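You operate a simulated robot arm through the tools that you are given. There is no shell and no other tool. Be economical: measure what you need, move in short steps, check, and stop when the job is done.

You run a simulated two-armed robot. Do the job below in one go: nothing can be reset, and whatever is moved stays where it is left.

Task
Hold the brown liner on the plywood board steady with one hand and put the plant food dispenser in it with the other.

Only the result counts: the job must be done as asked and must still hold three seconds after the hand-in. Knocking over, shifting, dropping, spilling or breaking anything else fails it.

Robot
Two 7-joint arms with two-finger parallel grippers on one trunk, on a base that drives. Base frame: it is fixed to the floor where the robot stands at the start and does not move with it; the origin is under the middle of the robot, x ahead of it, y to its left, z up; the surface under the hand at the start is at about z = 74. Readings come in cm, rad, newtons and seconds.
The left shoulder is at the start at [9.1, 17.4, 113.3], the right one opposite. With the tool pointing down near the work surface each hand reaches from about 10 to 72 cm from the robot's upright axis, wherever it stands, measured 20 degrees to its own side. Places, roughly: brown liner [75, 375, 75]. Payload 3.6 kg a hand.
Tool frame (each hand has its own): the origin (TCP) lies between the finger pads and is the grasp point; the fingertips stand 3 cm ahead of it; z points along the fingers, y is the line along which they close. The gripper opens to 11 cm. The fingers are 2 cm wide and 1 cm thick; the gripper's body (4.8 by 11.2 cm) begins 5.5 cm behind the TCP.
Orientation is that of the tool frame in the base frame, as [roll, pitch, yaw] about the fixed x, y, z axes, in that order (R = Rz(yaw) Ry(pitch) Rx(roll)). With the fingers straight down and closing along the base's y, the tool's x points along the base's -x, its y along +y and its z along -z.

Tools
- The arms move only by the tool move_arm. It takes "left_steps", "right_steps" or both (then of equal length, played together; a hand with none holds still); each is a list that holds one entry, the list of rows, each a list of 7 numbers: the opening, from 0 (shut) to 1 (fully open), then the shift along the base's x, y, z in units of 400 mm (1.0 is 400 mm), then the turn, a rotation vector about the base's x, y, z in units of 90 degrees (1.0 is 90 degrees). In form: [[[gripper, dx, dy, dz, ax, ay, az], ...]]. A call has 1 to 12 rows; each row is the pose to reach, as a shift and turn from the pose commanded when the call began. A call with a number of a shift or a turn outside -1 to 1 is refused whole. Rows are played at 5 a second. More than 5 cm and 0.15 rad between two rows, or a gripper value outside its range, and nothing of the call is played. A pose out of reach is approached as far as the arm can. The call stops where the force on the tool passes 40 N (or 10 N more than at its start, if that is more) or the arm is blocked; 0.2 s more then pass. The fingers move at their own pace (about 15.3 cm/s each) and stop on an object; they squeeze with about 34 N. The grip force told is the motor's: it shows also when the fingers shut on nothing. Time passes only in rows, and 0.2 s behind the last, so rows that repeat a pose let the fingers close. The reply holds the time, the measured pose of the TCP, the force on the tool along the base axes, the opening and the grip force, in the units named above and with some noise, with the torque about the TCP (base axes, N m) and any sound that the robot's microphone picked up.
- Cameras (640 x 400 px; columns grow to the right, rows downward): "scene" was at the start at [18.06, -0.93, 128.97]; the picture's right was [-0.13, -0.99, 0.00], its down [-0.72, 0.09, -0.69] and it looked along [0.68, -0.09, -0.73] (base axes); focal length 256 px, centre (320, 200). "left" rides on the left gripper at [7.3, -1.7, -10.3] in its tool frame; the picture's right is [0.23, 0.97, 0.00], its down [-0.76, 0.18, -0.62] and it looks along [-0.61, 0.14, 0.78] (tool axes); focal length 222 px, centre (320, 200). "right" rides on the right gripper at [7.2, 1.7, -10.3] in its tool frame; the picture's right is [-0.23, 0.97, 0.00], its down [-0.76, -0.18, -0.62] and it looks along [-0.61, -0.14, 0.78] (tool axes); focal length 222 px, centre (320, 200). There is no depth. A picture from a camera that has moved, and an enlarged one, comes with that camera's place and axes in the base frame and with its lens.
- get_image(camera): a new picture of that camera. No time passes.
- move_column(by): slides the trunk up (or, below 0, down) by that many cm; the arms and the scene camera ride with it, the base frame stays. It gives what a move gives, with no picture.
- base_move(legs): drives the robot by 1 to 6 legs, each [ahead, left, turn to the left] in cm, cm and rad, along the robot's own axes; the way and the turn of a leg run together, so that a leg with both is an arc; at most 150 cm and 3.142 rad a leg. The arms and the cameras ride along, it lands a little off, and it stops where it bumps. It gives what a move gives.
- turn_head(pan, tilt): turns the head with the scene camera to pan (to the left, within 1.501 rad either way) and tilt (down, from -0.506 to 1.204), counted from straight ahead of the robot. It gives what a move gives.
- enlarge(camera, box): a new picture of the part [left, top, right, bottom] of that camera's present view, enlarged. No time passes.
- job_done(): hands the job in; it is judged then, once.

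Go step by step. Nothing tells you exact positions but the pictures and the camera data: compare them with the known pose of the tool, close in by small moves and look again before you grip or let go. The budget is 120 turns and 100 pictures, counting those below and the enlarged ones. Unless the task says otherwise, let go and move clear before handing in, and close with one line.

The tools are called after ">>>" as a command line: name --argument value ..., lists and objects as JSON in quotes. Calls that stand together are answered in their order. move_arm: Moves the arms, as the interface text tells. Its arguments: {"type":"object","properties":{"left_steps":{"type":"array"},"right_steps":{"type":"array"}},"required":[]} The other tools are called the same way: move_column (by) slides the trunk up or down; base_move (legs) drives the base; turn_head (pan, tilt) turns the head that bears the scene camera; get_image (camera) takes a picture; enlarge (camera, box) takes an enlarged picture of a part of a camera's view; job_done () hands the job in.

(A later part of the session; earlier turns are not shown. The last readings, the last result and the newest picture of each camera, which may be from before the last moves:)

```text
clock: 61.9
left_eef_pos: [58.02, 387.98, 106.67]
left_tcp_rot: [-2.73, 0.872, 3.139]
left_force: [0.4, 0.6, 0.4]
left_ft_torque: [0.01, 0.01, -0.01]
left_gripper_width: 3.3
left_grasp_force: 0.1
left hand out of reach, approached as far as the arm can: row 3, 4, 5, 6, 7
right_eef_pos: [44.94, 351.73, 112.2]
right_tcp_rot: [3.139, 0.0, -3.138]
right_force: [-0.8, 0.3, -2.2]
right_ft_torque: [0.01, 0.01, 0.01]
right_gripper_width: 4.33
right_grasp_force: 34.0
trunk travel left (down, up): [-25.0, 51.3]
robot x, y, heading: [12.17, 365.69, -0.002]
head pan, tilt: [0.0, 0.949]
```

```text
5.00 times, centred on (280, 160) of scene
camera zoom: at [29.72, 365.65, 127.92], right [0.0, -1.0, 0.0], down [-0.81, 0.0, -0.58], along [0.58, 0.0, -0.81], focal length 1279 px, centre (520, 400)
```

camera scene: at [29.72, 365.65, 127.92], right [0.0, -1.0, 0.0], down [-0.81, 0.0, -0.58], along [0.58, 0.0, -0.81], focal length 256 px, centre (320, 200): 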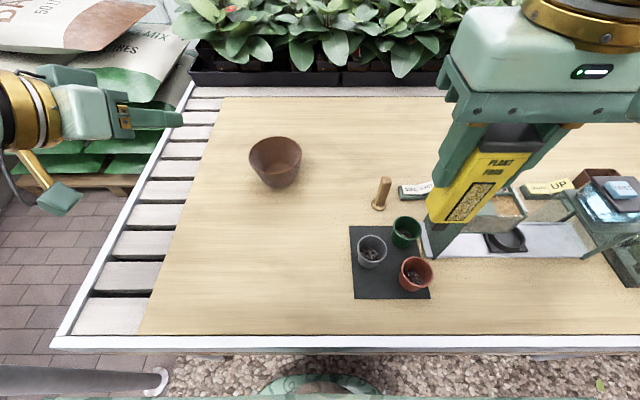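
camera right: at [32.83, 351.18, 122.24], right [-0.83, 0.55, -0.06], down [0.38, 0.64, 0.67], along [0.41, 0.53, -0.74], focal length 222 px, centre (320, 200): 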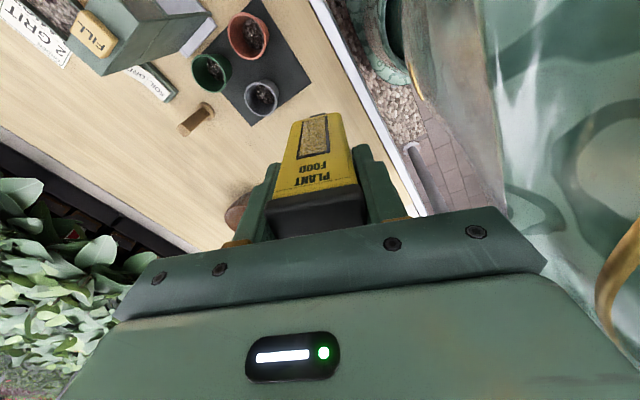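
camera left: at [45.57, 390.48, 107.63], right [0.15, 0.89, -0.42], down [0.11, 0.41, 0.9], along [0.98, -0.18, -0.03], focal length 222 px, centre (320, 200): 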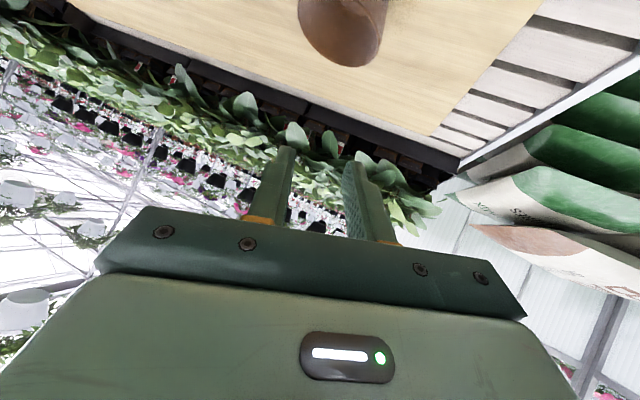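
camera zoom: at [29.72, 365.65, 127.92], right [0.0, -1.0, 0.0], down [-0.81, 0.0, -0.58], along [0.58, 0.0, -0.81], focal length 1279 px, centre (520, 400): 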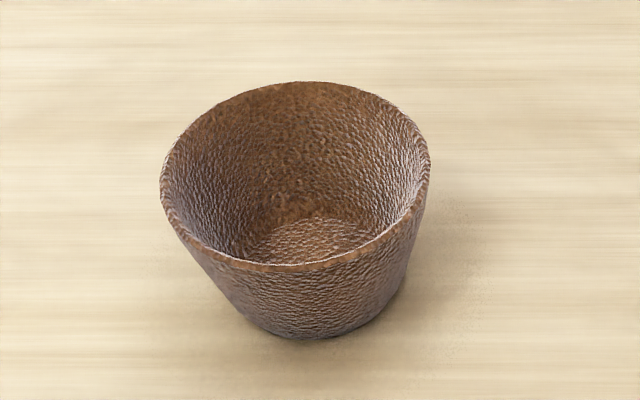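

Liner centre (75.5, 376.75), rim radius ~6.5 at z≈83.3, wall sloping about 17°. I bring the left hand to a pre-grip 8 cm back from the rim.

>>> move_arm --left_steps '[[[0.3, 0.05, -0.01, -0.08, 0, 0, 0], [0.3, 0.11, -0.02, -0.17, 0, 0, 0], [0.3, 0.17, -0.025, -0.26, 0, 0, 0], [0.3, 0.23, -0.03, -0.35, 0, 0, 0], [0.3, 0.28, -0.04, -0.42, 0, 0, 0], [0.3, 0.318, -0.043, -0.467, 0, 0, 0], [0.3, 0.318, -0.043, -0.467, 0, 0, 0]]]'

>>> get_image --camera "scene"

>>> get_image --camera "left"

>>> enlarge --camera "scene" --box '[200, 100, 340, 200]'

```text
clock: 63.5
left_eef_pos: [70.81, 386.3, 87.87]
left_tcp_rot: [-2.731, 0.869, 3.14]
left_force: [0.3, 0.3, -0.2]
left_ft_torque: [-0.03, 0.02, 0.0]
left_gripper_width: 3.31
left_grasp_force: 0.1
right_eef_pos: [45.07, 351.68, 112.26]
right_tcp_rot: [3.137, -0.001, -3.14]
right_force: [-0.2, -0.4, -0.9]
right_ft_torque: [0.01, -0.03, 0.02]
right_gripper_width: 4.32
right_grasp_force: 34.2
trunk travel left (down, up): [-25.0, 51.3]
robot x, y, heading: [12.33, 365.49, -0.004]
head pan, tilt: [0.0, 0.949]
```

```text
63 pictures are left
camera scene: at [29.71, 365.67, 127.93], right [0.0, -1.0, 0.0], down [-0.81, 0.0, -0.58], along [0.58, 0.0, -0.81], focal length 256 px, centre (320, 200)
```

scene: 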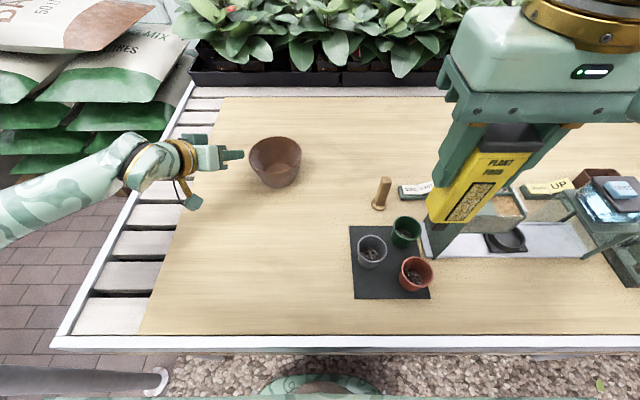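

```text
62 pictures are left
camera left: at [58.34, 388.73, 88.84], right [0.15, 0.89, -0.42], down [0.11, 0.41, 0.9], along [0.98, -0.18, -0.04], focal length 222 px, centre (320, 200)
```

left: 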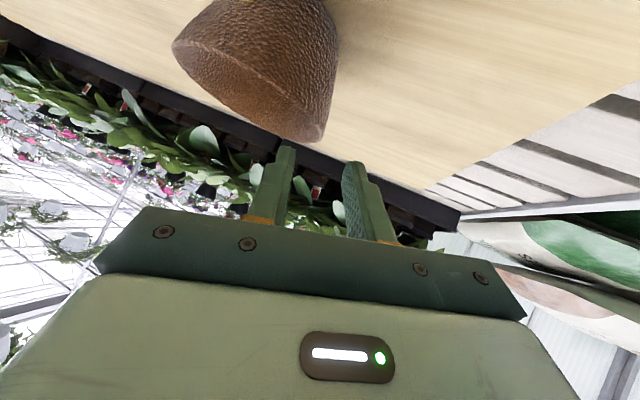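

```text
4.00 times, centred on (270, 150) of scene
camera zoom: at [29.71, 365.67, 127.93], right [0.0, -1.0, 0.0], down [-0.81, 0.0, -0.58], along [0.58, 0.0, -0.81], focal length 1023 px, centre (520, 400)
```

zoom: 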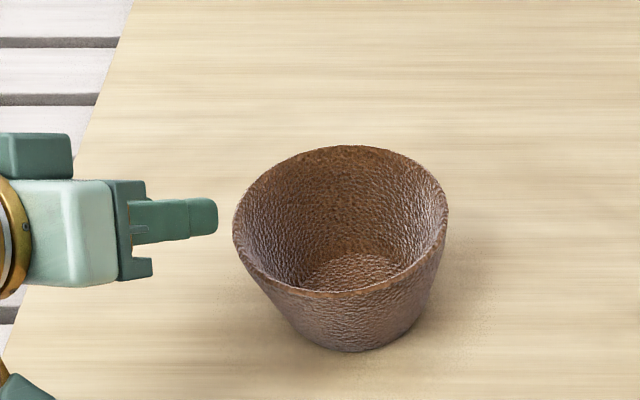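

The fingers point at the rim as planned. I advance most of the way, with the fingers straddling the wall, and check.

>>> move_arm --left_steps '[[[0.3, 0.043, -0.025, -0.036, 0, 0, 0], [0.3, 0.09, -0.053, -0.074, 0, 0, 0], [0.3, 0.09, -0.053, -0.074, 0, 0, 0]]]'

>>> get_image --camera "left"

>>> enlarge --camera "scene" --box '[220, 120, 320, 190]'

```text
clock: 64.3
left_eef_pos: [74.28, 384.13, 84.98]
left_tcp_rot: [-2.731, 0.87, 3.14]
left_force: [-0.4, 0.4, 0.1]
left_ft_torque: [-0.02, 0.01, 0.0]
left_gripper_width: 3.29
left_grasp_force: 0.1
right_eef_pos: [45.04, 351.78, 112.3]
right_tcp_rot: [3.139, 0.0, -3.14]
right_force: [0.5, 0.0, -1.0]
right_ft_torque: [0.01, -0.02, 0.0]
right_gripper_width: 4.32
right_grasp_force: 33.6
trunk travel left (down, up): [-25.0, 51.3]
robot x, y, heading: [12.37, 365.41, -0.004]
head pan, tilt: [0.0, 0.949]
```

```text
60 pictures are left
camera left: at [61.85, 386.58, 85.96], right [0.15, 0.89, -0.42], down [0.11, 0.41, 0.9], along [0.98, -0.18, -0.04], focal length 222 px, centre (320, 200)
```

left: 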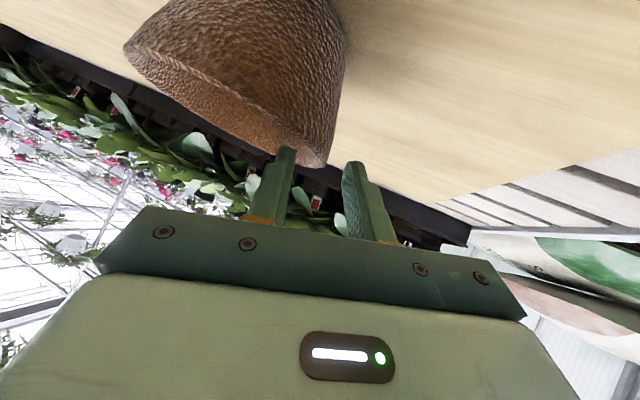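

```text
5.71 times, centred on (270, 155) of scene
camera zoom: at [29.71, 365.68, 127.92], right [0.0, -1.0, 0.0], down [-0.81, 0.0, -0.58], along [0.58, 0.0, -0.81], focal length 1462 px, centre (606, 457)
```

zoom: 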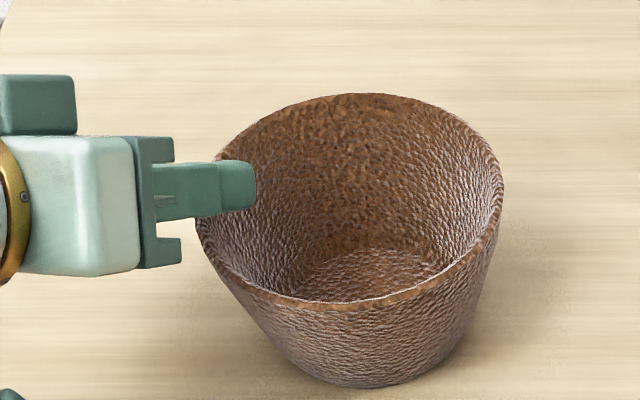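

The inner finger is over the inside, the wall lies between the fingers. I finish the advance, still open, and check before closing.

>>> move_arm --left_steps '[[[0.3, 0.026, -0.014, -0.021, 0, 0, 0], [0.3, 0.052, -0.027, -0.042, 0, 0, 0], [0.3, 0.052, -0.027, -0.042, 0, 0, 0]]]'

>>> enlarge --camera "left" --box '[200, 80, 440, 230]'

>>> enlarge --camera "scene" --box '[220, 120, 320, 190]'

```text
clock: 65.1
left_eef_pos: [76.39, 383.08, 83.24]
left_tcp_rot: [-2.732, 0.871, 3.139]
left_force: [-0.3, 0.5, 0.0]
left_ft_torque: [0.02, -0.01, 0.03]
left_gripper_width: 3.28
left_grasp_force: 0.0
right_eef_pos: [45.12, 351.71, 112.36]
right_tcp_rot: [3.138, 0.0, -3.139]
right_force: [-0.1, 0.1, -1.0]
right_ft_torque: [0.0, 0.03, 0.03]
right_gripper_width: 4.37
right_grasp_force: 34.0
trunk travel left (down, up): [-25.0, 51.3]
robot x, y, heading: [12.16, 365.7, -0.0]
head pan, tilt: [0.0, 0.949]
```

```text
2.67 times, centred on (320, 155) of left
camera zoom: at [63.94, 385.61, 84.29], right [0.15, 0.89, -0.42], down [0.11, 0.41, 0.9], along [0.98, -0.18, -0.04], focal length 592 px, centre (320, 320)
```

zoom: 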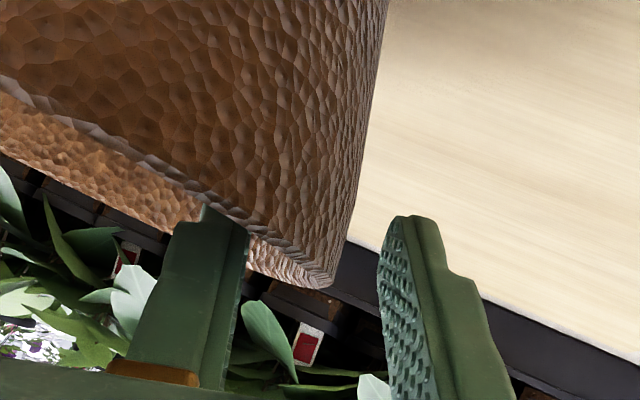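

```text
5.71 times, centred on (270, 155) of scene
camera zoom: at [29.72, 365.67, 127.92], right [0.0, -1.0, 0.0], down [-0.81, 0.0, -0.58], along [0.58, 0.0, -0.81], focal length 1462 px, centre (606, 457)
```

zoom: 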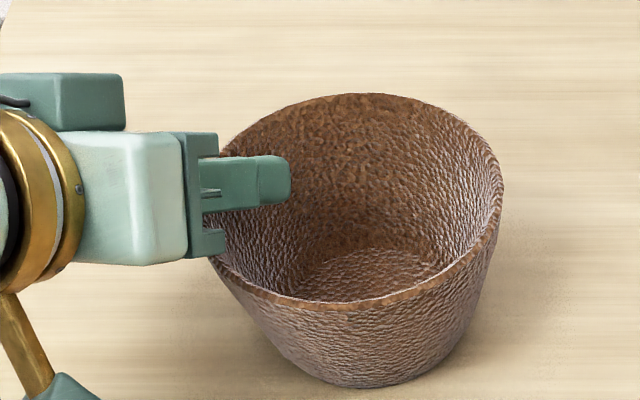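

The wall sits between the pads. I close in stages, watching that the liner doesn't shift.

>>> move_arm --left_steps '[[[0.2, 0, 0, 0, 0, 0, 0], [0.13, 0, 0, 0, 0, 0, 0], [0.13, 0, 0, 0, 0, 0, 0]]]'

>>> enlarge --camera "left" --box '[200, 80, 440, 230]'

>>> enlarge --camera "scene" --box '[220, 120, 320, 190]'

```text
clock: 65.9
left_eef_pos: [76.35, 383.12, 83.26]
left_tcp_rot: [-2.732, 0.869, 3.141]
left_force: [0.2, 0.7, -0.1]
left_ft_torque: [0.01, 0.01, -0.01]
left_gripper_width: 1.44
left_grasp_force: 0.4
right_eef_pos: [45.05, 351.65, 112.17]
right_tcp_rot: [3.137, 0.0, -3.14]
right_force: [-0.1, -0.6, -1.6]
right_ft_torque: [0.0, 0.0, 0.0]
right_gripper_width: 4.34
right_grasp_force: 34.3
trunk travel left (down, up): [-25.0, 51.3]
robot x, y, heading: [12.35, 365.38, -0.003]
head pan, tilt: [0.0, 0.949]
```

```text
2.67 times, centred on (320, 155) of left
camera zoom: at [63.93, 385.6, 84.29], right [0.15, 0.89, -0.42], down [0.11, 0.41, 0.9], along [0.98, -0.18, -0.04], focal length 592 px, centre (320, 320)
```

zoom: 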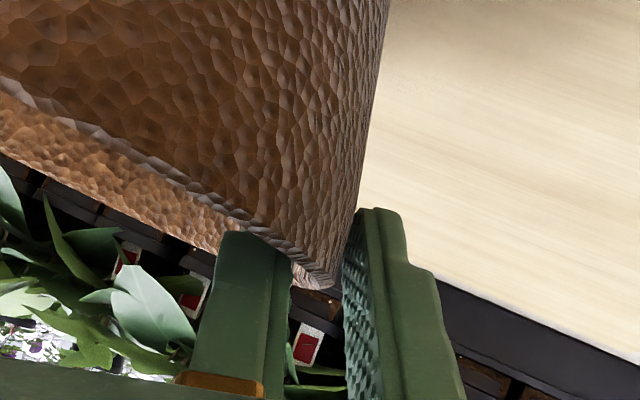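

```text
5.71 times, centred on (270, 155) of scene
camera zoom: at [29.74, 365.66, 127.92], right [0.0, -1.0, 0.0], down [-0.81, 0.0, -0.58], along [0.58, 0.0, -0.81], focal length 1462 px, centre (606, 457)
```

zoom: 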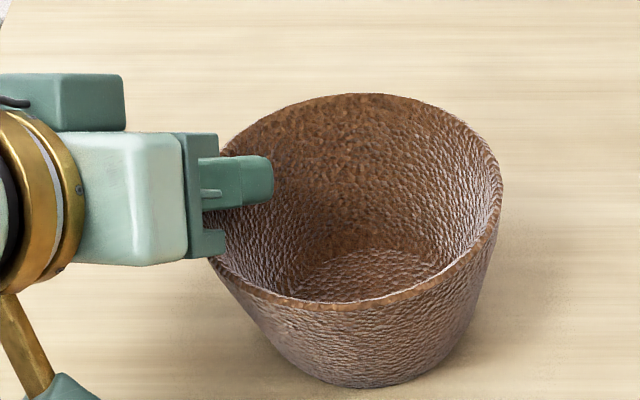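

Still centred and unmoved. I close onto the wall.

>>> move_arm --left_steps '[[[0.1, 0, 0, 0, 0, 0, 0], [0.08, 0, 0, 0, 0, 0, 0], [0.06, 0, 0, 0, 0, 0, 0], [0.04, 0, 0, 0, 0, 0, 0], [0.02, 0, 0, 0, 0, 0, 0], [0.02, 0, 0, 0, 0, 0, 0]]]'

>>> enlarge --camera "scene" --box '[220, 120, 320, 190]'

>>> get_image --camera "left"

```text
clock: 67.3
left_eef_pos: [76.38, 383.05, 83.23]
left_tcp_rot: [-2.733, 0.869, 3.14]
left_force: [-1.0, -0.7, 1.0]
left_ft_torque: [0.0, 0.04, 0.01]
left_gripper_width: 0.68
left_grasp_force: 34.1
right_eef_pos: [45.08, 351.75, 112.19]
right_tcp_rot: [3.138, 0.0, -3.14]
right_force: [-0.3, 0.2, -1.5]
right_ft_torque: [0.0, 0.04, 0.01]
right_gripper_width: 4.33
right_grasp_force: 34.6
trunk travel left (down, up): [-25.0, 51.3]
robot x, y, heading: [12.36, 365.61, -0.005]
head pan, tilt: [0.0, 0.949]
```

```text
5.71 times, centred on (270, 155) of scene
camera zoom: at [29.73, 365.66, 127.92], right [0.0, -1.0, 0.0], down [-0.81, 0.0, -0.58], along [0.58, 0.0, -0.81], focal length 1462 px, centre (606, 457)
```

zoom: 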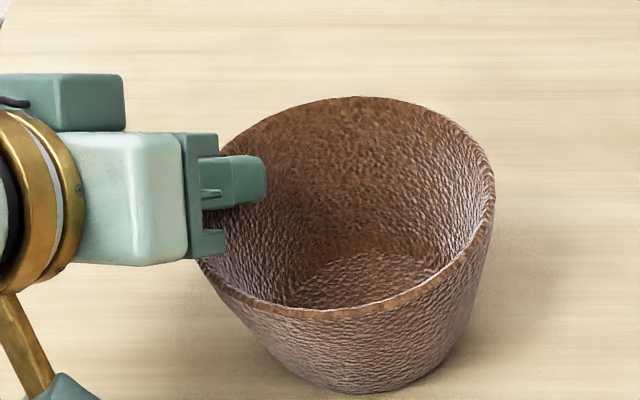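

```text
53 pictures are left
camera left: at [63.92, 385.6, 84.29], right [0.15, 0.89, -0.42], down [0.11, 0.41, 0.9], along [0.98, -0.18, -0.04], focal length 222 px, centre (320, 200)
```

left: 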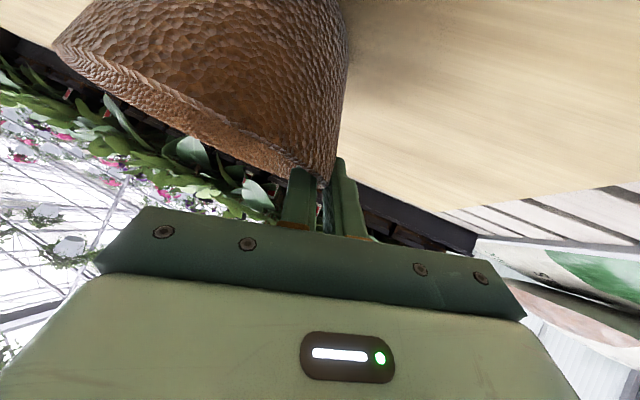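

The liner wall is held firmly (0.68 cm); it settled about 0.4 cm toward the hand, so its centre is now about (75.3, 377.1). Now I bring the dispenser high over it.

>>> move_arm --left_steps '[[[0.02, 0, 0, 0, 0, 0, 0], [0.02, 0, 0, 0, 0, 0, 0], [0.02, 0, 0, 0, 0, 0, 0], [0.02, 0, 0, 0, 0, 0, 0], [0.02, 0, 0, 0, 0, 0, 0], [0.02, 0, 0, 0, 0, 0, 0], [0.02, 0, 0, 0, 0, 0, 0], [0.02, 0, 0, 0, 0, 0, 0], [0.02, 0, 0, 0, 0, 0, 0], [0.02, 0, 0, 0, 0, 0, 0], [0.02, 0, 0, 0, 0, 0, 0]]]' --right_steps '[[[0.2, 0.07, 0.03, 0, 0, 0, 0], [0.2, 0.15, 0.08, 0, 0, 0, 0], [0.2, 0.23, 0.14, 0, 0, 0, 0], [0.2, 0.31, 0.2, 0, 0, 0, 0], [0.2, 0.39, 0.26, 0, 0, 0, 0], [0.2, 0.47, 0.32, 0, 0, 0, 0], [0.2, 0.55, 0.39, 0, 0, 0, 0], [0.2, 0.62, 0.46, 0, 0, 0, 0], [0.2, 0.68, 0.53, 0, 0, 0, 0], [0.2, 0.763, 0.57, 0, 0, 0, 0], [0.2, 0.763, 0.57, 0, 0, 0, 0]]]'

>>> get_image --camera "scene"

>>> get_image --camera "right"

```text
clock: 69.7
left_eef_pos: [76.29, 383.08, 83.33]
left_tcp_rot: [-2.729, 0.868, -3.141]
left_force: [0.0, -0.9, 1.8]
left_ft_torque: [-0.03, 0.03, 0.02]
left_gripper_width: 0.64
left_grasp_force: 34.3
right_eef_pos: [69.01, 372.77, 110.55]
right_tcp_rot: [3.137, 0.001, -3.141]
right_force: [-0.6, 0.2, -1.0]
right_ft_torque: [-0.01, 0.03, 0.01]
right_gripper_width: 4.32
right_grasp_force: 33.9
right hand out of reach, approached as far as the arm can: row 8, 9, 10, 11
trunk travel left (down, up): [-25.0, 51.3]
robot x, y, heading: [12.44, 365.72, -0.001]
head pan, tilt: [0.0, 0.949]
```

```text
52 pictures are left
camera scene: at [29.74, 365.72, 127.92], right [0.0, -1.0, 0.0], down [-0.81, 0.0, -0.58], along [0.58, 0.0, -0.81], focal length 256 px, centre (320, 200)
```

scene: 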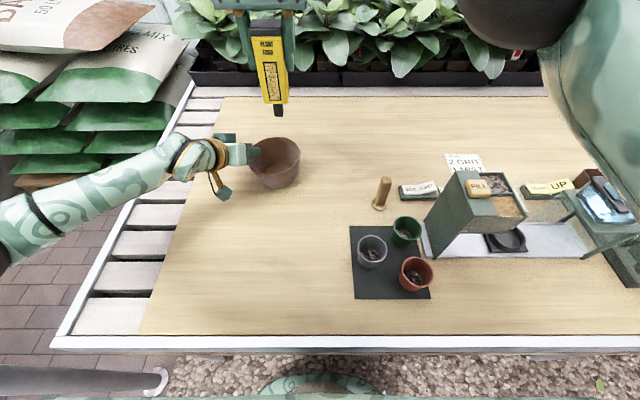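

```text
51 pictures are left
camera right: at [61.76, 374.45, 120.8], right [0.23, 0.97, 0.0], down [0.76, -0.18, 0.62], along [0.61, -0.14, -0.78], focal length 222 px, centre (320, 200)
```

right: 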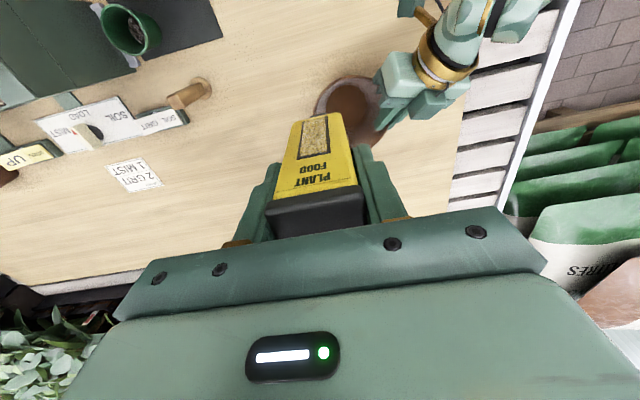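

The right arm is about 6 cm short of reach from here. I'll release the liner, back both hands off, and shift the base left and a touch forward.

>>> move_arm --left_steps '[[[0.13, 0, 0, 0, 0, 0, 0], [0.3, 0, 0, 0, 0, 0, 0], [0.3, 0, 0, 0, 0, 0, 0], [0.3, -0.06, 0.035, 0.05, 0, 0, 0], [0.3, -0.14, 0.08, 0.115, 0, 0, 0], [0.3, -0.2, 0.1, 0.2, 0, 0, 0], [0.3, -0.25, 0.1, 0.28, 0, 0, 0]]]' --right_steps '[[[0.2, 0, 0, 0, 0, 0, 0], [0.2, 0, 0, 0, 0, 0, 0], [0.2, -0.08, -0.05, 0, 0, 0, 0], [0.2, -0.16, -0.1, 0, 0, 0, 0], [0.2, -0.24, -0.15, 0, 0, 0, 0], [0.2, -0.3, -0.2, 0, 0, 0, 0], [0.2, -0.3, -0.25, 0, 0, 0, 0]]]'

>>> turn_head --pan 0.9 --tilt 0.5

>>> get_image --camera "scene"

```text
clock: 71.3
left_eef_pos: [66.26, 386.97, 94.73]
left_tcp_rot: [-2.731, 0.871, 3.139]
left_force: [0.4, 0.1, 0.6]
left_ft_torque: [0.02, -0.04, 0.04]
left_gripper_width: 3.29
left_grasp_force: 0.0
right_eef_pos: [56.98, 362.72, 110.6]
right_tcp_rot: [3.14, 0.0, -3.142]
right_force: [0.0, 0.2, -2.5]
right_ft_torque: [0.0, 0.02, 0.03]
right_gripper_width: 4.33
right_grasp_force: 34.3
trunk travel left (down, up): [-25.0, 51.3]
robot x, y, heading: [12.49, 365.54, -0.006]
head pan, tilt: [0.0, 0.949]
```

```text
clock: 72.5
left_eef_pos: [66.35, 387.0, 94.6]
left_tcp_rot: [-2.732, 0.869, 3.14]
left_force: [-0.5, 0.2, -0.4]
left_ft_torque: [-0.02, -0.01, 0.0]
left_gripper_width: 3.31
left_grasp_force: 0.0
right_eef_pos: [57.06, 362.83, 110.55]
right_tcp_rot: [3.139, 0.0, -3.139]
right_force: [-0.9, -1.0, -2.1]
right_ft_torque: [0.01, -0.02, 0.0]
right_gripper_width: 4.34
right_grasp_force: 33.9
trunk travel left (down, up): [-25.0, 51.3]
robot x, y, heading: [12.4, 365.86, -0.007]
head pan, tilt: [0.901, 0.499]
```

```text
50 pictures are left
camera scene: at [28.14, 372.8, 131.66], right [0.78, -0.62, 0.0], down [-0.3, -0.37, -0.88], along [0.55, 0.69, -0.48], focal length 256 px, centre (320, 200)
```

scene: 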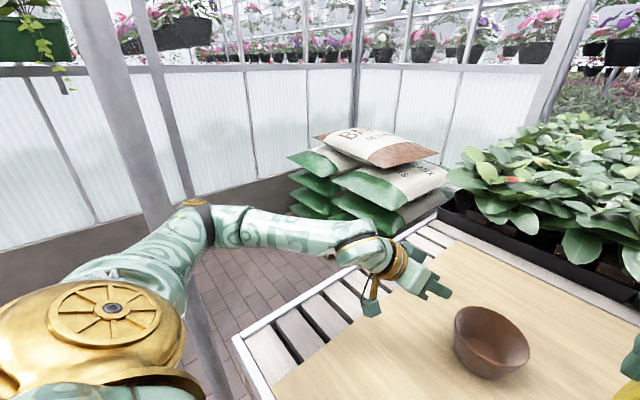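

The left elbow is ~15 cm from the post, so I'll mainly turn the base 0.2 rad left, which brings the right shoulder forward, with only small shifts.

>>> base_move --legs '[[2, 2, 0.2]]'

>>> turn_head --pan 0.0 --tilt 0.949

>>> get_image --camera "scene"

```text
clock: 73.6
left_eef_pos: [62.74, 399.6, 94.59]
left_tcp_rot: [-2.731, 0.868, -2.943]
left_force: [-0.2, -0.1, 0.7]
left_ft_torque: [-0.01, 0.0, 0.0]
left_gripper_width: 3.3
left_grasp_force: 0.1
right_eef_pos: [58.46, 374.01, 110.6]
right_tcp_rot: [3.141, 0.0, -2.941]
right_force: [0.5, 0.3, -1.4]
right_ft_torque: [-0.01, 0.02, -0.02]
right_gripper_width: 4.34
right_grasp_force: 33.8
trunk travel left (down, up): [-25.0, 51.3]
robot x, y, heading: [14.14, 367.78, 0.197]
head pan, tilt: [0.901, 0.499]
```

```text
clock: 74.8
left_eef_pos: [62.87, 399.57, 94.6]
left_tcp_rot: [-2.729, 0.868, -2.944]
left_force: [1.4, 0.0, 0.3]
left_ft_torque: [-0.01, -0.03, 0.04]
left_gripper_width: 3.3
left_grasp_force: 0.0
right_eef_pos: [58.5, 373.92, 110.52]
right_tcp_rot: [3.138, -0.001, -2.943]
right_force: [-0.2, 0.6, -1.0]
right_ft_torque: [-0.03, 0.04, 0.0]
right_gripper_width: 4.35
right_grasp_force: 33.6
trunk travel left (down, up): [-25.0, 51.3]
robot x, y, heading: [13.8, 367.57, 0.2]
head pan, tilt: [0.0, 0.949]
```

```text
49 pictures are left
camera scene: at [31.18, 371.33, 127.92], right [0.2, -0.98, 0.0], down [-0.8, -0.16, -0.58], along [0.57, 0.12, -0.81], focal length 256 px, centre (320, 200)
```

scene: 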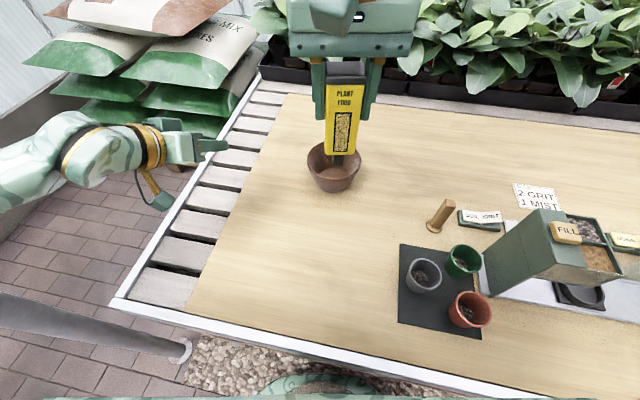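

Both hands keep their attitude relative to the robot. I zoom on the liner to re-measure it.

>>> enlarge --camera "scene" --box '[285, 125, 385, 205]'

```text
5.00 times, centred on (335, 165) of scene
camera zoom: at [31.18, 371.33, 127.92], right [0.2, -0.98, 0.0], down [-0.8, -0.16, -0.58], along [0.57, 0.12, -0.81], focal length 1279 px, centre (245, 375)
```

zoom: 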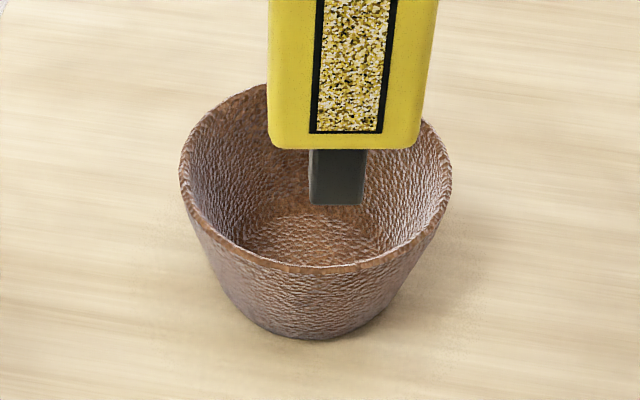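

The dispenser has a stem under it, ending about 11 cm below the grip point. The liner centre is about (75.0, 377.0). I test that the right hand can now get over it, at z≈101.

>>> move_arm --right_steps '[[[0.2, 0.05, 0.01, -0.06, 0, 0, 0], [0.2, 0.13, 0.02, -0.12, 0, 0, 0], [0.2, 0.21, 0.03, -0.18, 0, 0, 0], [0.2, 0.3, 0.045, -0.22, 0, 0, 0], [0.2, 0.38, 0.06, -0.2375, 0, 0, 0], [0.2, 0.415, 0.065, -0.2375, 0, 0, 0], [0.2, 0.415, 0.065, -0.2375, 0, 0, 0]]]'

>>> get_image --camera "scene"

```text
clock: 76.4
left_eef_pos: [62.73, 399.45, 94.55]
left_tcp_rot: [-2.729, 0.87, -2.943]
left_force: [0.0, -0.2, 0.0]
left_ft_torque: [0.01, 0.01, -0.03]
left_gripper_width: 3.3
left_grasp_force: 0.0
right_eef_pos: [75.1, 376.47, 101.07]
right_tcp_rot: [3.137, 0.002, -2.94]
right_force: [0.0, 0.2, -2.1]
right_ft_torque: [0.02, 0.01, 0.03]
right_gripper_width: 4.34
right_grasp_force: 34.0
trunk travel left (down, up): [-25.0, 51.3]
robot x, y, heading: [14.12, 367.71, 0.196]
head pan, tilt: [0.0, 0.949]
```

```text
47 pictures are left
camera scene: at [31.19, 371.32, 127.92], right [0.2, -0.98, 0.0], down [-0.8, -0.16, -0.58], along [0.57, 0.11, -0.81], focal length 256 px, centre (320, 200)
```

scene: 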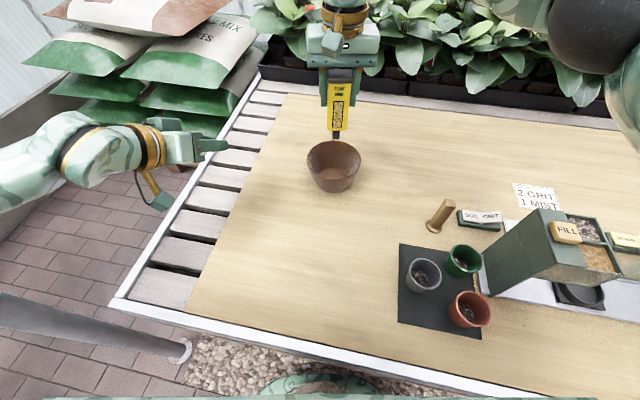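

The right hand reaches it. I zoom to check liner and stem, keeping the right hand parked above while the left grips.

>>> enlarge --camera "scene" --box '[280, 60, 400, 200]'

```text
2.86 times, centred on (340, 130) of scene
camera zoom: at [31.19, 371.32, 127.92], right [0.2, -0.98, 0.0], down [-0.8, -0.16, -0.58], along [0.57, 0.11, -0.81], focal length 731 px, centre (263, 400)
```

zoom: 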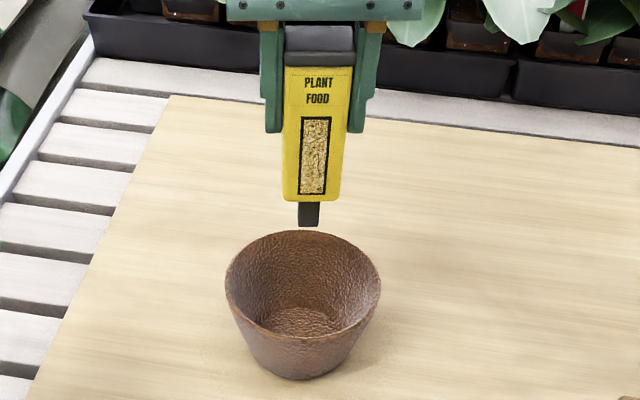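

The stem is right over the liner's middle. Now the left hand goes to its pre-grip again, 8 cm back from the rim.

>>> move_arm --left_steps '[[[0.3, 0.03, -0.08, -0.03, 0, 0, 0], [0.3, 0.06, -0.17, -0.07, 0, 0, 0], [0.3, 0.1, -0.26, -0.11, 0, 0, 0], [0.3, 0.149, -0.33, -0.164, 0, 0, 0], [0.3, 0.149, -0.361, -0.164, 0, 0, 0], [0.3, 0.149, -0.361, -0.164, 0, 0, 0]]]'

>>> enlarge --camera "scene" --box '[230, 70, 400, 200]'

>>> get_image --camera "left"

```text
clock: 77.8
left_eef_pos: [66.91, 392.59, 90.7]
left_tcp_rot: [-2.728, 0.864, -2.944]
left_force: [0.3, 0.1, 0.4]
left_ft_torque: [0.0, -0.01, 0.0]
left_gripper_width: 3.26
left_grasp_force: 0.0
left hand out of reach, approached as far as the arm can: row 2, 3, 4, 5, 6
right_eef_pos: [75.08, 376.48, 101.09]
right_tcp_rot: [3.139, -0.002, -2.942]
right_force: [0.5, -0.1, -2.4]
right_ft_torque: [-0.01, 0.02, -0.01]
right_gripper_width: 4.36
right_grasp_force: 33.7
trunk travel left (down, up): [-25.0, 51.3]
robot x, y, heading: [13.95, 367.76, 0.199]
head pan, tilt: [0.0, 0.949]
```

```text
3.08 times, centred on (315, 135) of scene
camera zoom: at [31.24, 371.31, 127.91], right [0.2, -0.98, 0.0], down [-0.8, -0.16, -0.58], along [0.57, 0.11, -0.81], focal length 787 px, centre (335, 400)
```

zoom: 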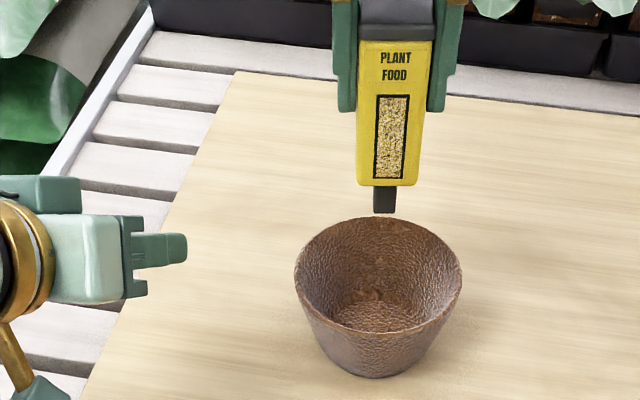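

```text
44 pictures are left
camera left: at [54.1, 392.5, 91.76], right [-0.03, 0.9, -0.43], down [0.03, 0.43, 0.9], along [1.0, 0.01, -0.04], focal length 222 px, centre (320, 200)
```

left: 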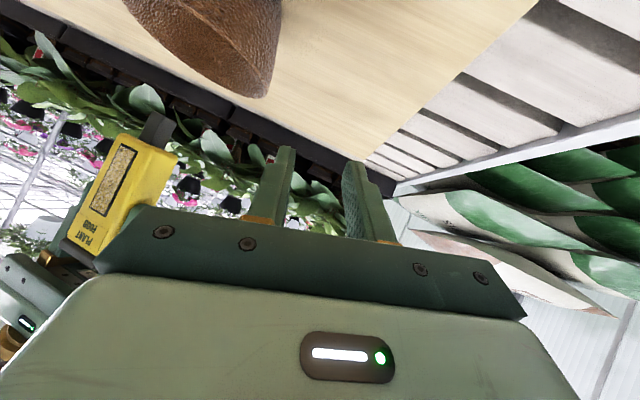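

The left arm runs out at this attitude so far inward. I'll yaw the left hand back 0.2 rad to its earlier world attitude and try the approach again.

>>> move_arm --left_steps '[[[0.3, 0, 0, 0, 0, 0, -0.064], [0.3, 0, 0, 0, 0, 0, -0.127], [0.3, 0.03, -0.05, -0.02, 0, 0, -0.127], [0.3, 0.06, -0.11, -0.045, 0, 0, -0.127], [0.3, 0.0885, -0.16, -0.0675, 0, 0, -0.127], [0.3, 0.0885, -0.16, -0.0675, 0, 0, -0.127]]]'

>>> get_image --camera "left"

```text
clock: 79.2
left_eef_pos: [70.44, 386.13, 88.09]
left_tcp_rot: [-2.729, 0.868, -3.139]
left_force: [0.0, 1.0, 0.9]
left_ft_torque: [0.0, 0.0, 0.01]
left_gripper_width: 3.29
left_grasp_force: 0.1
right_eef_pos: [75.08, 376.54, 101.19]
right_tcp_rot: [3.139, -0.001, -2.941]
right_force: [-0.5, 0.8, -1.7]
right_ft_torque: [0.0, -0.01, 0.01]
right_gripper_width: 4.33
right_grasp_force: 34.0
trunk travel left (down, up): [-25.0, 51.3]
robot x, y, heading: [13.92, 367.66, 0.198]
head pan, tilt: [0.0, 0.949]
```

```text
43 pictures are left
camera left: at [58.04, 388.64, 88.95], right [0.15, 0.89, -0.42], down [0.11, 0.41, 0.9], along [0.98, -0.18, -0.04], focal length 222 px, centre (320, 200)
```

left: 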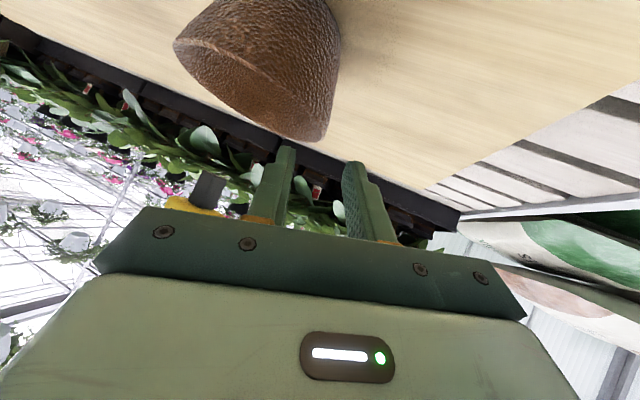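

That attitude works. I advance onto the rim in two stages (slightly more inward than last time), and square the right hand's yaw meanwhile.

>>> move_arm --left_steps '[[[0.3, 0.045, -0.027, -0.038, 0, 0, 0], [0.3, 0.09, -0.054, -0.077, 0, 0, 0], [0.3, 0.114, -0.068, -0.097, 0, 0, 0], [0.3, 0.138, -0.083, -0.118, 0, 0, 0], [0.2, 0.138, -0.083, -0.118, 0, 0, 0], [0.13, 0.138, -0.083, -0.118, 0, 0, 0], [0.13, 0.138, -0.083, -0.118, 0, 0, 0]]]' --right_steps '[[[0.2, 0, 0, 0, 0, 0, -0.064], [0.2, 0, 0, 0, 0, 0, -0.127], [0.2, 0, 0, 0, 0, 0, -0.127], [0.2, 0, 0, 0, 0, 0, -0.127], [0.2, 0, 0, 0, 0, 0, -0.127], [0.2, 0, 0, 0, 0, 0, -0.127], [0.2, 0, 0, 0, 0, 0, -0.127]]]'

>>> enlarge --camera "left" --box '[200, 80, 440, 230]'

>>> enlarge --camera "scene" --box '[270, 130, 380, 200]'

```text
clock: 80.8
left_eef_pos: [76.0, 382.93, 83.34]
left_tcp_rot: [-2.729, 0.869, -3.14]
left_force: [0.2, 0.4, 0.0]
left_ft_torque: [0.01, 0.04, 0.01]
left_gripper_width: 1.43
left_grasp_force: 0.0
right_eef_pos: [75.01, 376.47, 101.21]
right_tcp_rot: [3.138, -0.001, -3.14]
right_force: [0.1, 0.3, -1.5]
right_ft_torque: [0.01, -0.01, -0.03]
right_gripper_width: 4.32
right_grasp_force: 33.9
trunk travel left (down, up): [-25.0, 51.3]
robot x, y, heading: [14.29, 367.86, 0.201]
head pan, tilt: [0.0, 0.949]
```

```text
2.67 times, centred on (320, 155) of left
camera zoom: at [63.55, 385.36, 84.28], right [0.15, 0.89, -0.42], down [0.11, 0.41, 0.9], along [0.98, -0.18, -0.04], focal length 592 px, centre (320, 320)
```

zoom: 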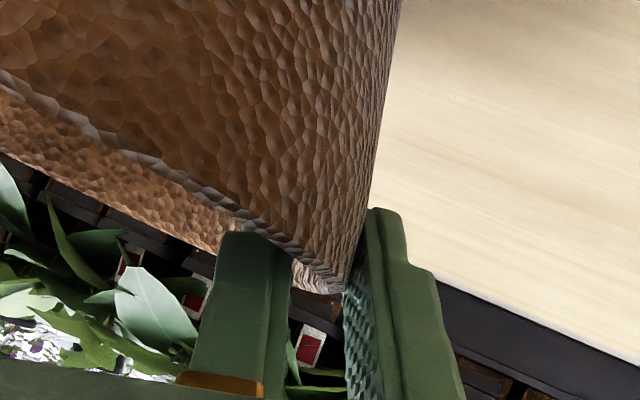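

```text
5.71 times, centred on (325, 165) of scene
camera zoom: at [31.2, 371.32, 127.92], right [0.2, -0.98, 0.0], down [-0.8, -0.16, -0.58], along [0.57, 0.11, -0.81], focal length 1462 px, centre (291, 400)
```

zoom: 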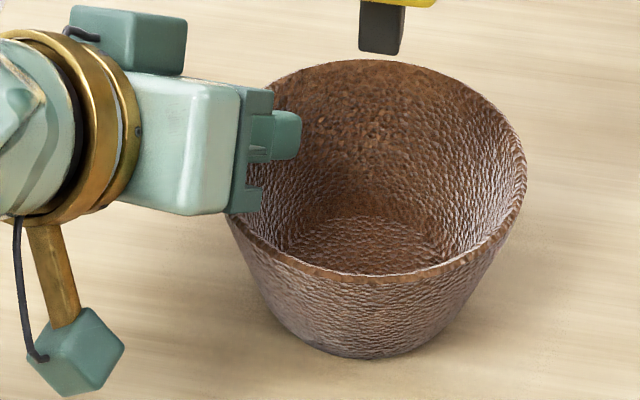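

The wall is now a bit nearer the outer finger; I nudge 1.5 mm outward and close gently.

>>> move_arm --left_steps '[[[0.13, 0.001, 0.004, -0.001, 0, 0, 0], [0.1, 0.001, 0.004, -0.001, 0, 0, 0], [0.08, 0.001, 0.004, -0.001, 0, 0, 0], [0.06, 0.001, 0.004, -0.001, 0, 0, 0], [0.04, 0.001, 0.004, -0.001, 0, 0, 0], [0.02, 0.001, 0.004, -0.001, 0, 0, 0], [0.02, 0.001, 0.004, -0.001, 0, 0, 0]]]'

>>> enlarge --camera "scene" --box '[270, 130, 380, 200]'

>>> get_image --camera "right"

```text
clock: 82.4
left_eef_pos: [76.06, 383.01, 83.27]
left_tcp_rot: [-2.73, 0.87, -3.141]
left_force: [0.3, -0.3, 2.2]
left_ft_torque: [-0.02, 0.06, -0.01]
left_gripper_width: 0.51
left_grasp_force: 34.3
right_eef_pos: [74.89, 376.51, 101.06]
right_tcp_rot: [3.138, -0.002, -3.14]
right_force: [0.1, 0.4, -1.2]
right_ft_torque: [-0.04, 0.0, 0.0]
right_gripper_width: 4.34
right_grasp_force: 34.2
trunk travel left (down, up): [-25.0, 51.3]
robot x, y, heading: [13.92, 367.99, 0.2]
head pan, tilt: [0.0, 0.949]
```

```text
5.71 times, centred on (325, 165) of scene
camera zoom: at [31.19, 371.32, 127.92], right [0.2, -0.98, 0.0], down [-0.8, -0.16, -0.58], along [0.57, 0.11, -0.81], focal length 1462 px, centre (291, 400)
```

zoom: 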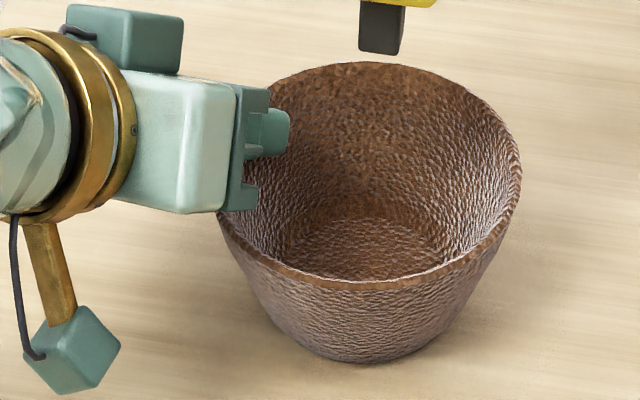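

```text
39 pictures are left
camera right: at [67.78, 378.12, 111.41], right [0.23, 0.97, 0.0], down [0.76, -0.18, 0.62], along [0.61, -0.14, -0.78], focal length 222 px, centre (320, 200)
```

right: 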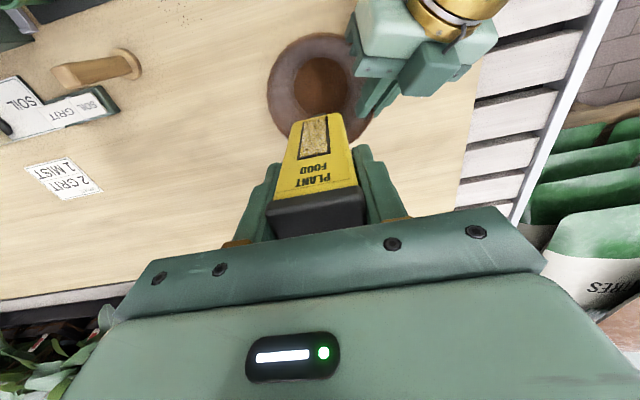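

The liner is held steady (0.51 cm, centre ≈ (74.8, 376.6)). I lower the dispenser to just above the floor of the liner.

>>> move_arm --left_steps '[[[0.02, 0, 0, 0, 0, 0, 0], [0.02, 0, 0, 0, 0, 0, 0], [0.02, 0, 0, 0, 0, 0, 0], [0.02, 0, 0, 0, 0, 0, 0], [0.02, 0, 0, 0, 0, 0, 0]]]' --right_steps '[[[0.2, 0, -0.0075, -0.05, 0, 0, 0], [0.2, 0, -0.0075, -0.12, 0, 0, 0], [0.2, 0, -0.0075, -0.19, 0, 0, 0], [0.2, 0, -0.0075, -0.265, 0, 0, 0], [0.2, 0, -0.0075, -0.265, 0, 0, 0]]]'

>>> enlarge --camera "scene" --box '[250, 80, 410, 200]'

>>> get_image --camera "left"

```text
clock: 83.6
left_eef_pos: [76.01, 383.07, 83.35]
left_tcp_rot: [-2.73, 0.869, 3.141]
left_force: [-0.5, 0.2, 2.4]
left_ft_torque: [0.0, 0.09, 0.01]
left_gripper_width: 0.52
left_grasp_force: 34.2
right_eef_pos: [75.15, 376.11, 90.45]
right_tcp_rot: [3.138, 0.0, -3.141]
right_force: [-1.4, 0.6, -2.3]
right_ft_torque: [0.0, -0.01, 0.01]
right_gripper_width: 4.34
right_grasp_force: 33.9
trunk travel left (down, up): [-25.0, 51.3]
robot x, y, heading: [14.37, 367.45, 0.199]
head pan, tilt: [0.0, 0.949]
```

```text
3.33 times, centred on (330, 140) of scene
camera zoom: at [31.18, 371.31, 127.92], right [0.2, -0.98, 0.0], down [-0.8, -0.16, -0.58], along [0.57, 0.11, -0.81], focal length 853 px, centre (287, 400)
```

zoom: 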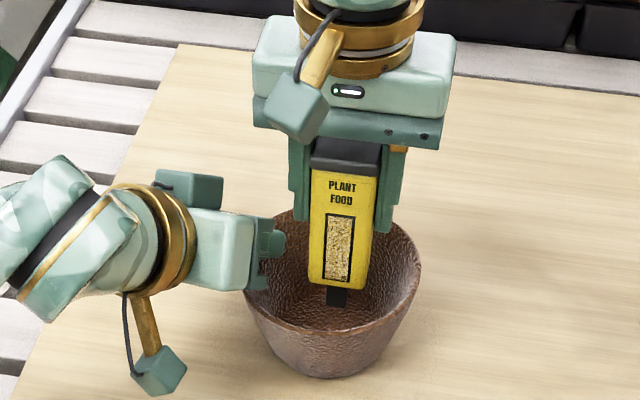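

```text
37 pictures are left
camera left: at [63.62, 385.53, 84.27], right [0.15, 0.89, -0.42], down [0.11, 0.41, 0.9], along [0.98, -0.18, -0.04], focal length 222 px, centre (320, 200)
```

left: 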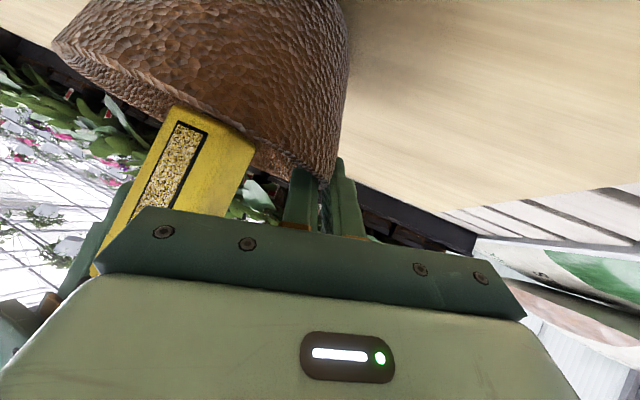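

The stem is inside and clear of both walls and the left hand. I lower in small steps, watching the force.

>>> move_arm --left_steps '[[[0.02, 0, 0, 0, 0, 0, 0], [0.02, 0, 0, 0, 0, 0, 0], [0.02, 0, 0, 0, 0, 0, 0], [0.02, 0, 0, 0, 0, 0, 0]]]' --right_steps '[[[0.2, 0, 0, -0.012, 0, 0, 0], [0.2, 0, 0, -0.024, 0, 0, 0], [0.2, 0, 0, -0.035, 0, 0, 0], [0.2, 0, 0, -0.035, 0, 0, 0]]]'

```text
clock: 84.6
left_eef_pos: [76.03, 382.98, 83.28]
left_tcp_rot: [-2.732, 0.868, 3.141]
left_force: [0.8, -0.1, 3.1]
left_ft_torque: [-0.03, 0.11, -0.03]
left_gripper_width: 0.48
left_grasp_force: 34.5
right_eef_pos: [75.05, 376.18, 89.01]
right_tcp_rot: [3.137, -0.002, -3.141]
right_force: [0.1, 0.0, -1.6]
right_ft_torque: [0.0, 0.03, -0.02]
right_gripper_width: 4.3
right_grasp_force: 34.1
trunk travel left (down, up): [-25.0, 51.3]
robot x, y, heading: [13.91, 368.01, 0.2]
head pan, tilt: [0.0, 0.949]
```

>>> move_arm --left_steps '[[[0.02, 0, 0, 0, 0, 0, 0], [0.02, 0, 0, 0, 0, 0, 0], [0.02, 0, 0, 0, 0, 0, 0], [0.02, 0, 0, 0, 0, 0, 0]]]' --right_steps '[[[0.2, 0, 0, -0.01, 0, 0, 0], [0.2, 0, 0, -0.018, 0, 0, 0], [0.2, 0, 0, -0.025, 0, 0, 0], [0.2, 0, 0, -0.025, 0, 0, 0]]]'

>>> enlarge --camera "scene" --box '[280, 110, 380, 190]'

```text
clock: 85.6
left_eef_pos: [76.13, 383.08, 83.3]
left_tcp_rot: [-2.73, 0.868, -3.141]
left_force: [0.8, 1.6, 4.4]
left_ft_torque: [-0.02, 0.16, -0.03]
left_gripper_width: 0.5
left_grasp_force: 33.9
right_eef_pos: [75.03, 376.17, 88.02]
right_tcp_rot: [3.138, 0.0, -3.14]
right_force: [0.1, -0.3, -0.6]
right_ft_torque: [-0.01, -0.02, 0.0]
right_gripper_width: 4.36
right_grasp_force: 33.8
trunk travel left (down, up): [-25.0, 51.3]
robot x, y, heading: [14.17, 367.99, 0.202]
head pan, tilt: [0.0, 0.949]
```

```text
5.00 times, centred on (330, 150) of scene
camera zoom: at [31.16, 371.32, 127.92], right [0.2, -0.98, 0.0], down [-0.8, -0.16, -0.58], along [0.57, 0.11, -0.81], focal length 1279 px, centre (270, 450)
```

zoom: 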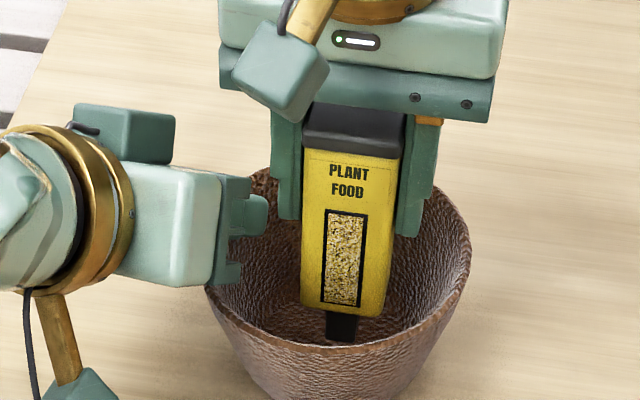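

No solid contact yet on the right, though the load eased slightly. I go on lowering by 3 mm at a time.

>>> move_arm --left_steps '[[[0.02, 0, 0, 0, 0, 0, 0], [0.02, 0, 0, 0, 0, 0, 0]]]' --right_steps '[[[0.2, 0, 0, -0.0075, 0, 0, 0], [0.2, 0, 0, -0.0075, 0, 0, 0]]]'

>>> enlarge --camera "scene" --box '[280, 120, 380, 200]'

```text
clock: 86.2
left_eef_pos: [76.16, 382.86, 83.35]
left_tcp_rot: [-2.729, 0.868, -3.141]
left_force: [0.2, 1.3, 4.2]
left_ft_torque: [-0.03, 0.15, -0.07]
left_gripper_width: 0.5
left_grasp_force: 33.7
right_eef_pos: [75.05, 376.16, 87.72]
right_tcp_rot: [3.138, 0.001, -3.139]
right_force: [0.8, 0.5, -1.6]
right_ft_torque: [0.0, 0.04, 0.0]
right_gripper_width: 4.33
right_grasp_force: 34.4
trunk travel left (down, up): [-25.0, 51.3]
robot x, y, heading: [14.0, 367.87, 0.198]
head pan, tilt: [0.0, 0.949]
```

```text
5.00 times, centred on (330, 160) of scene
camera zoom: at [31.16, 371.32, 127.92], right [0.2, -0.98, 0.0], down [-0.8, -0.16, -0.58], along [0.57, 0.11, -0.81], focal length 1279 px, centre (270, 400)
```

zoom: 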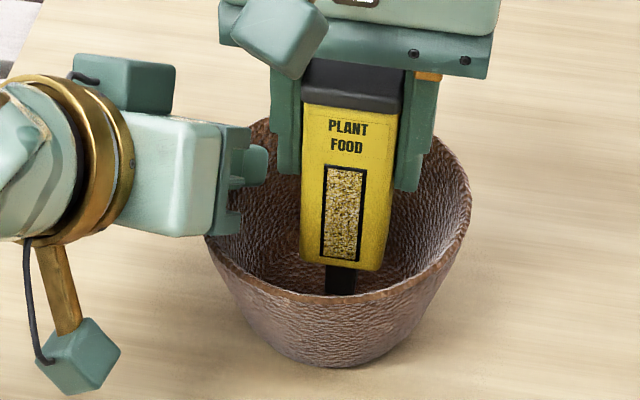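

Still hanging free; the liner is steady. Lowering further.

>>> move_arm --left_steps '[[[0.02, 0, 0, 0, 0, 0, 0], [0.02, 0, 0, 0, 0, 0, 0], [0.02, 0, 0, 0, 0, 0, 0]]]' --right_steps '[[[0.2, 0, 0, -0.0075, 0, 0, 0], [0.2, 0, 0, -0.015, 0, 0, 0], [0.2, 0, 0, -0.015, 0, 0, 0]]]'

```text
clock: 87.0
left_eef_pos: [76.12, 383.15, 83.25]
left_tcp_rot: [-2.728, 0.869, -3.141]
left_force: [-0.1, 1.1, 4.6]
left_ft_torque: [-0.03, 0.19, -0.02]
left_gripper_width: 0.49
left_grasp_force: 34.5
right_eef_pos: [74.97, 376.33, 87.22]
right_tcp_rot: [3.137, 0.002, -3.139]
right_force: [-0.3, -0.2, -2.3]
right_ft_torque: [-0.01, 0.0, -0.01]
right_gripper_width: 4.34
right_grasp_force: 34.1
trunk travel left (down, up): [-25.0, 51.3]
robot x, y, heading: [14.62, 367.99, 0.197]
head pan, tilt: [0.0, 0.949]
```

>>> move_arm --left_steps '[[[0.02, 0, 0, 0, 0, 0, 0], [0.02, 0, 0, 0, 0, 0, 0], [0.02, 0, 0, 0, 0, 0, 0]]]' --right_steps '[[[0.2, 0, 0, -0.0075, 0, 0, 0], [0.2, 0, 0, -0.0125, 0, 0, 0], [0.2, 0, 0, -0.0125, 0, 0, 0]]]'

```text
clock: 87.8
left_eef_pos: [75.84, 383.02, 83.31]
left_tcp_rot: [-2.728, 0.87, 3.139]
left_force: [2.1, -1.2, 4.2]
left_ft_torque: [0.14, 0.21, 0.09]
left_gripper_width: 0.5
left_grasp_force: 33.7
right_eef_pos: [74.88, 376.2, 86.71]
right_tcp_rot: [3.136, 0.001, -3.14]
right_force: [-0.6, 0.7, 3.5]
right_ft_torque: [0.04, 0.04, -0.01]
right_gripper_width: 4.33
right_grasp_force: 33.8
trunk travel left (down, up): [-25.0, 51.3]
robot x, y, heading: [13.91, 368.14, 0.201]
head pan, tilt: [0.0, 0.949]
```

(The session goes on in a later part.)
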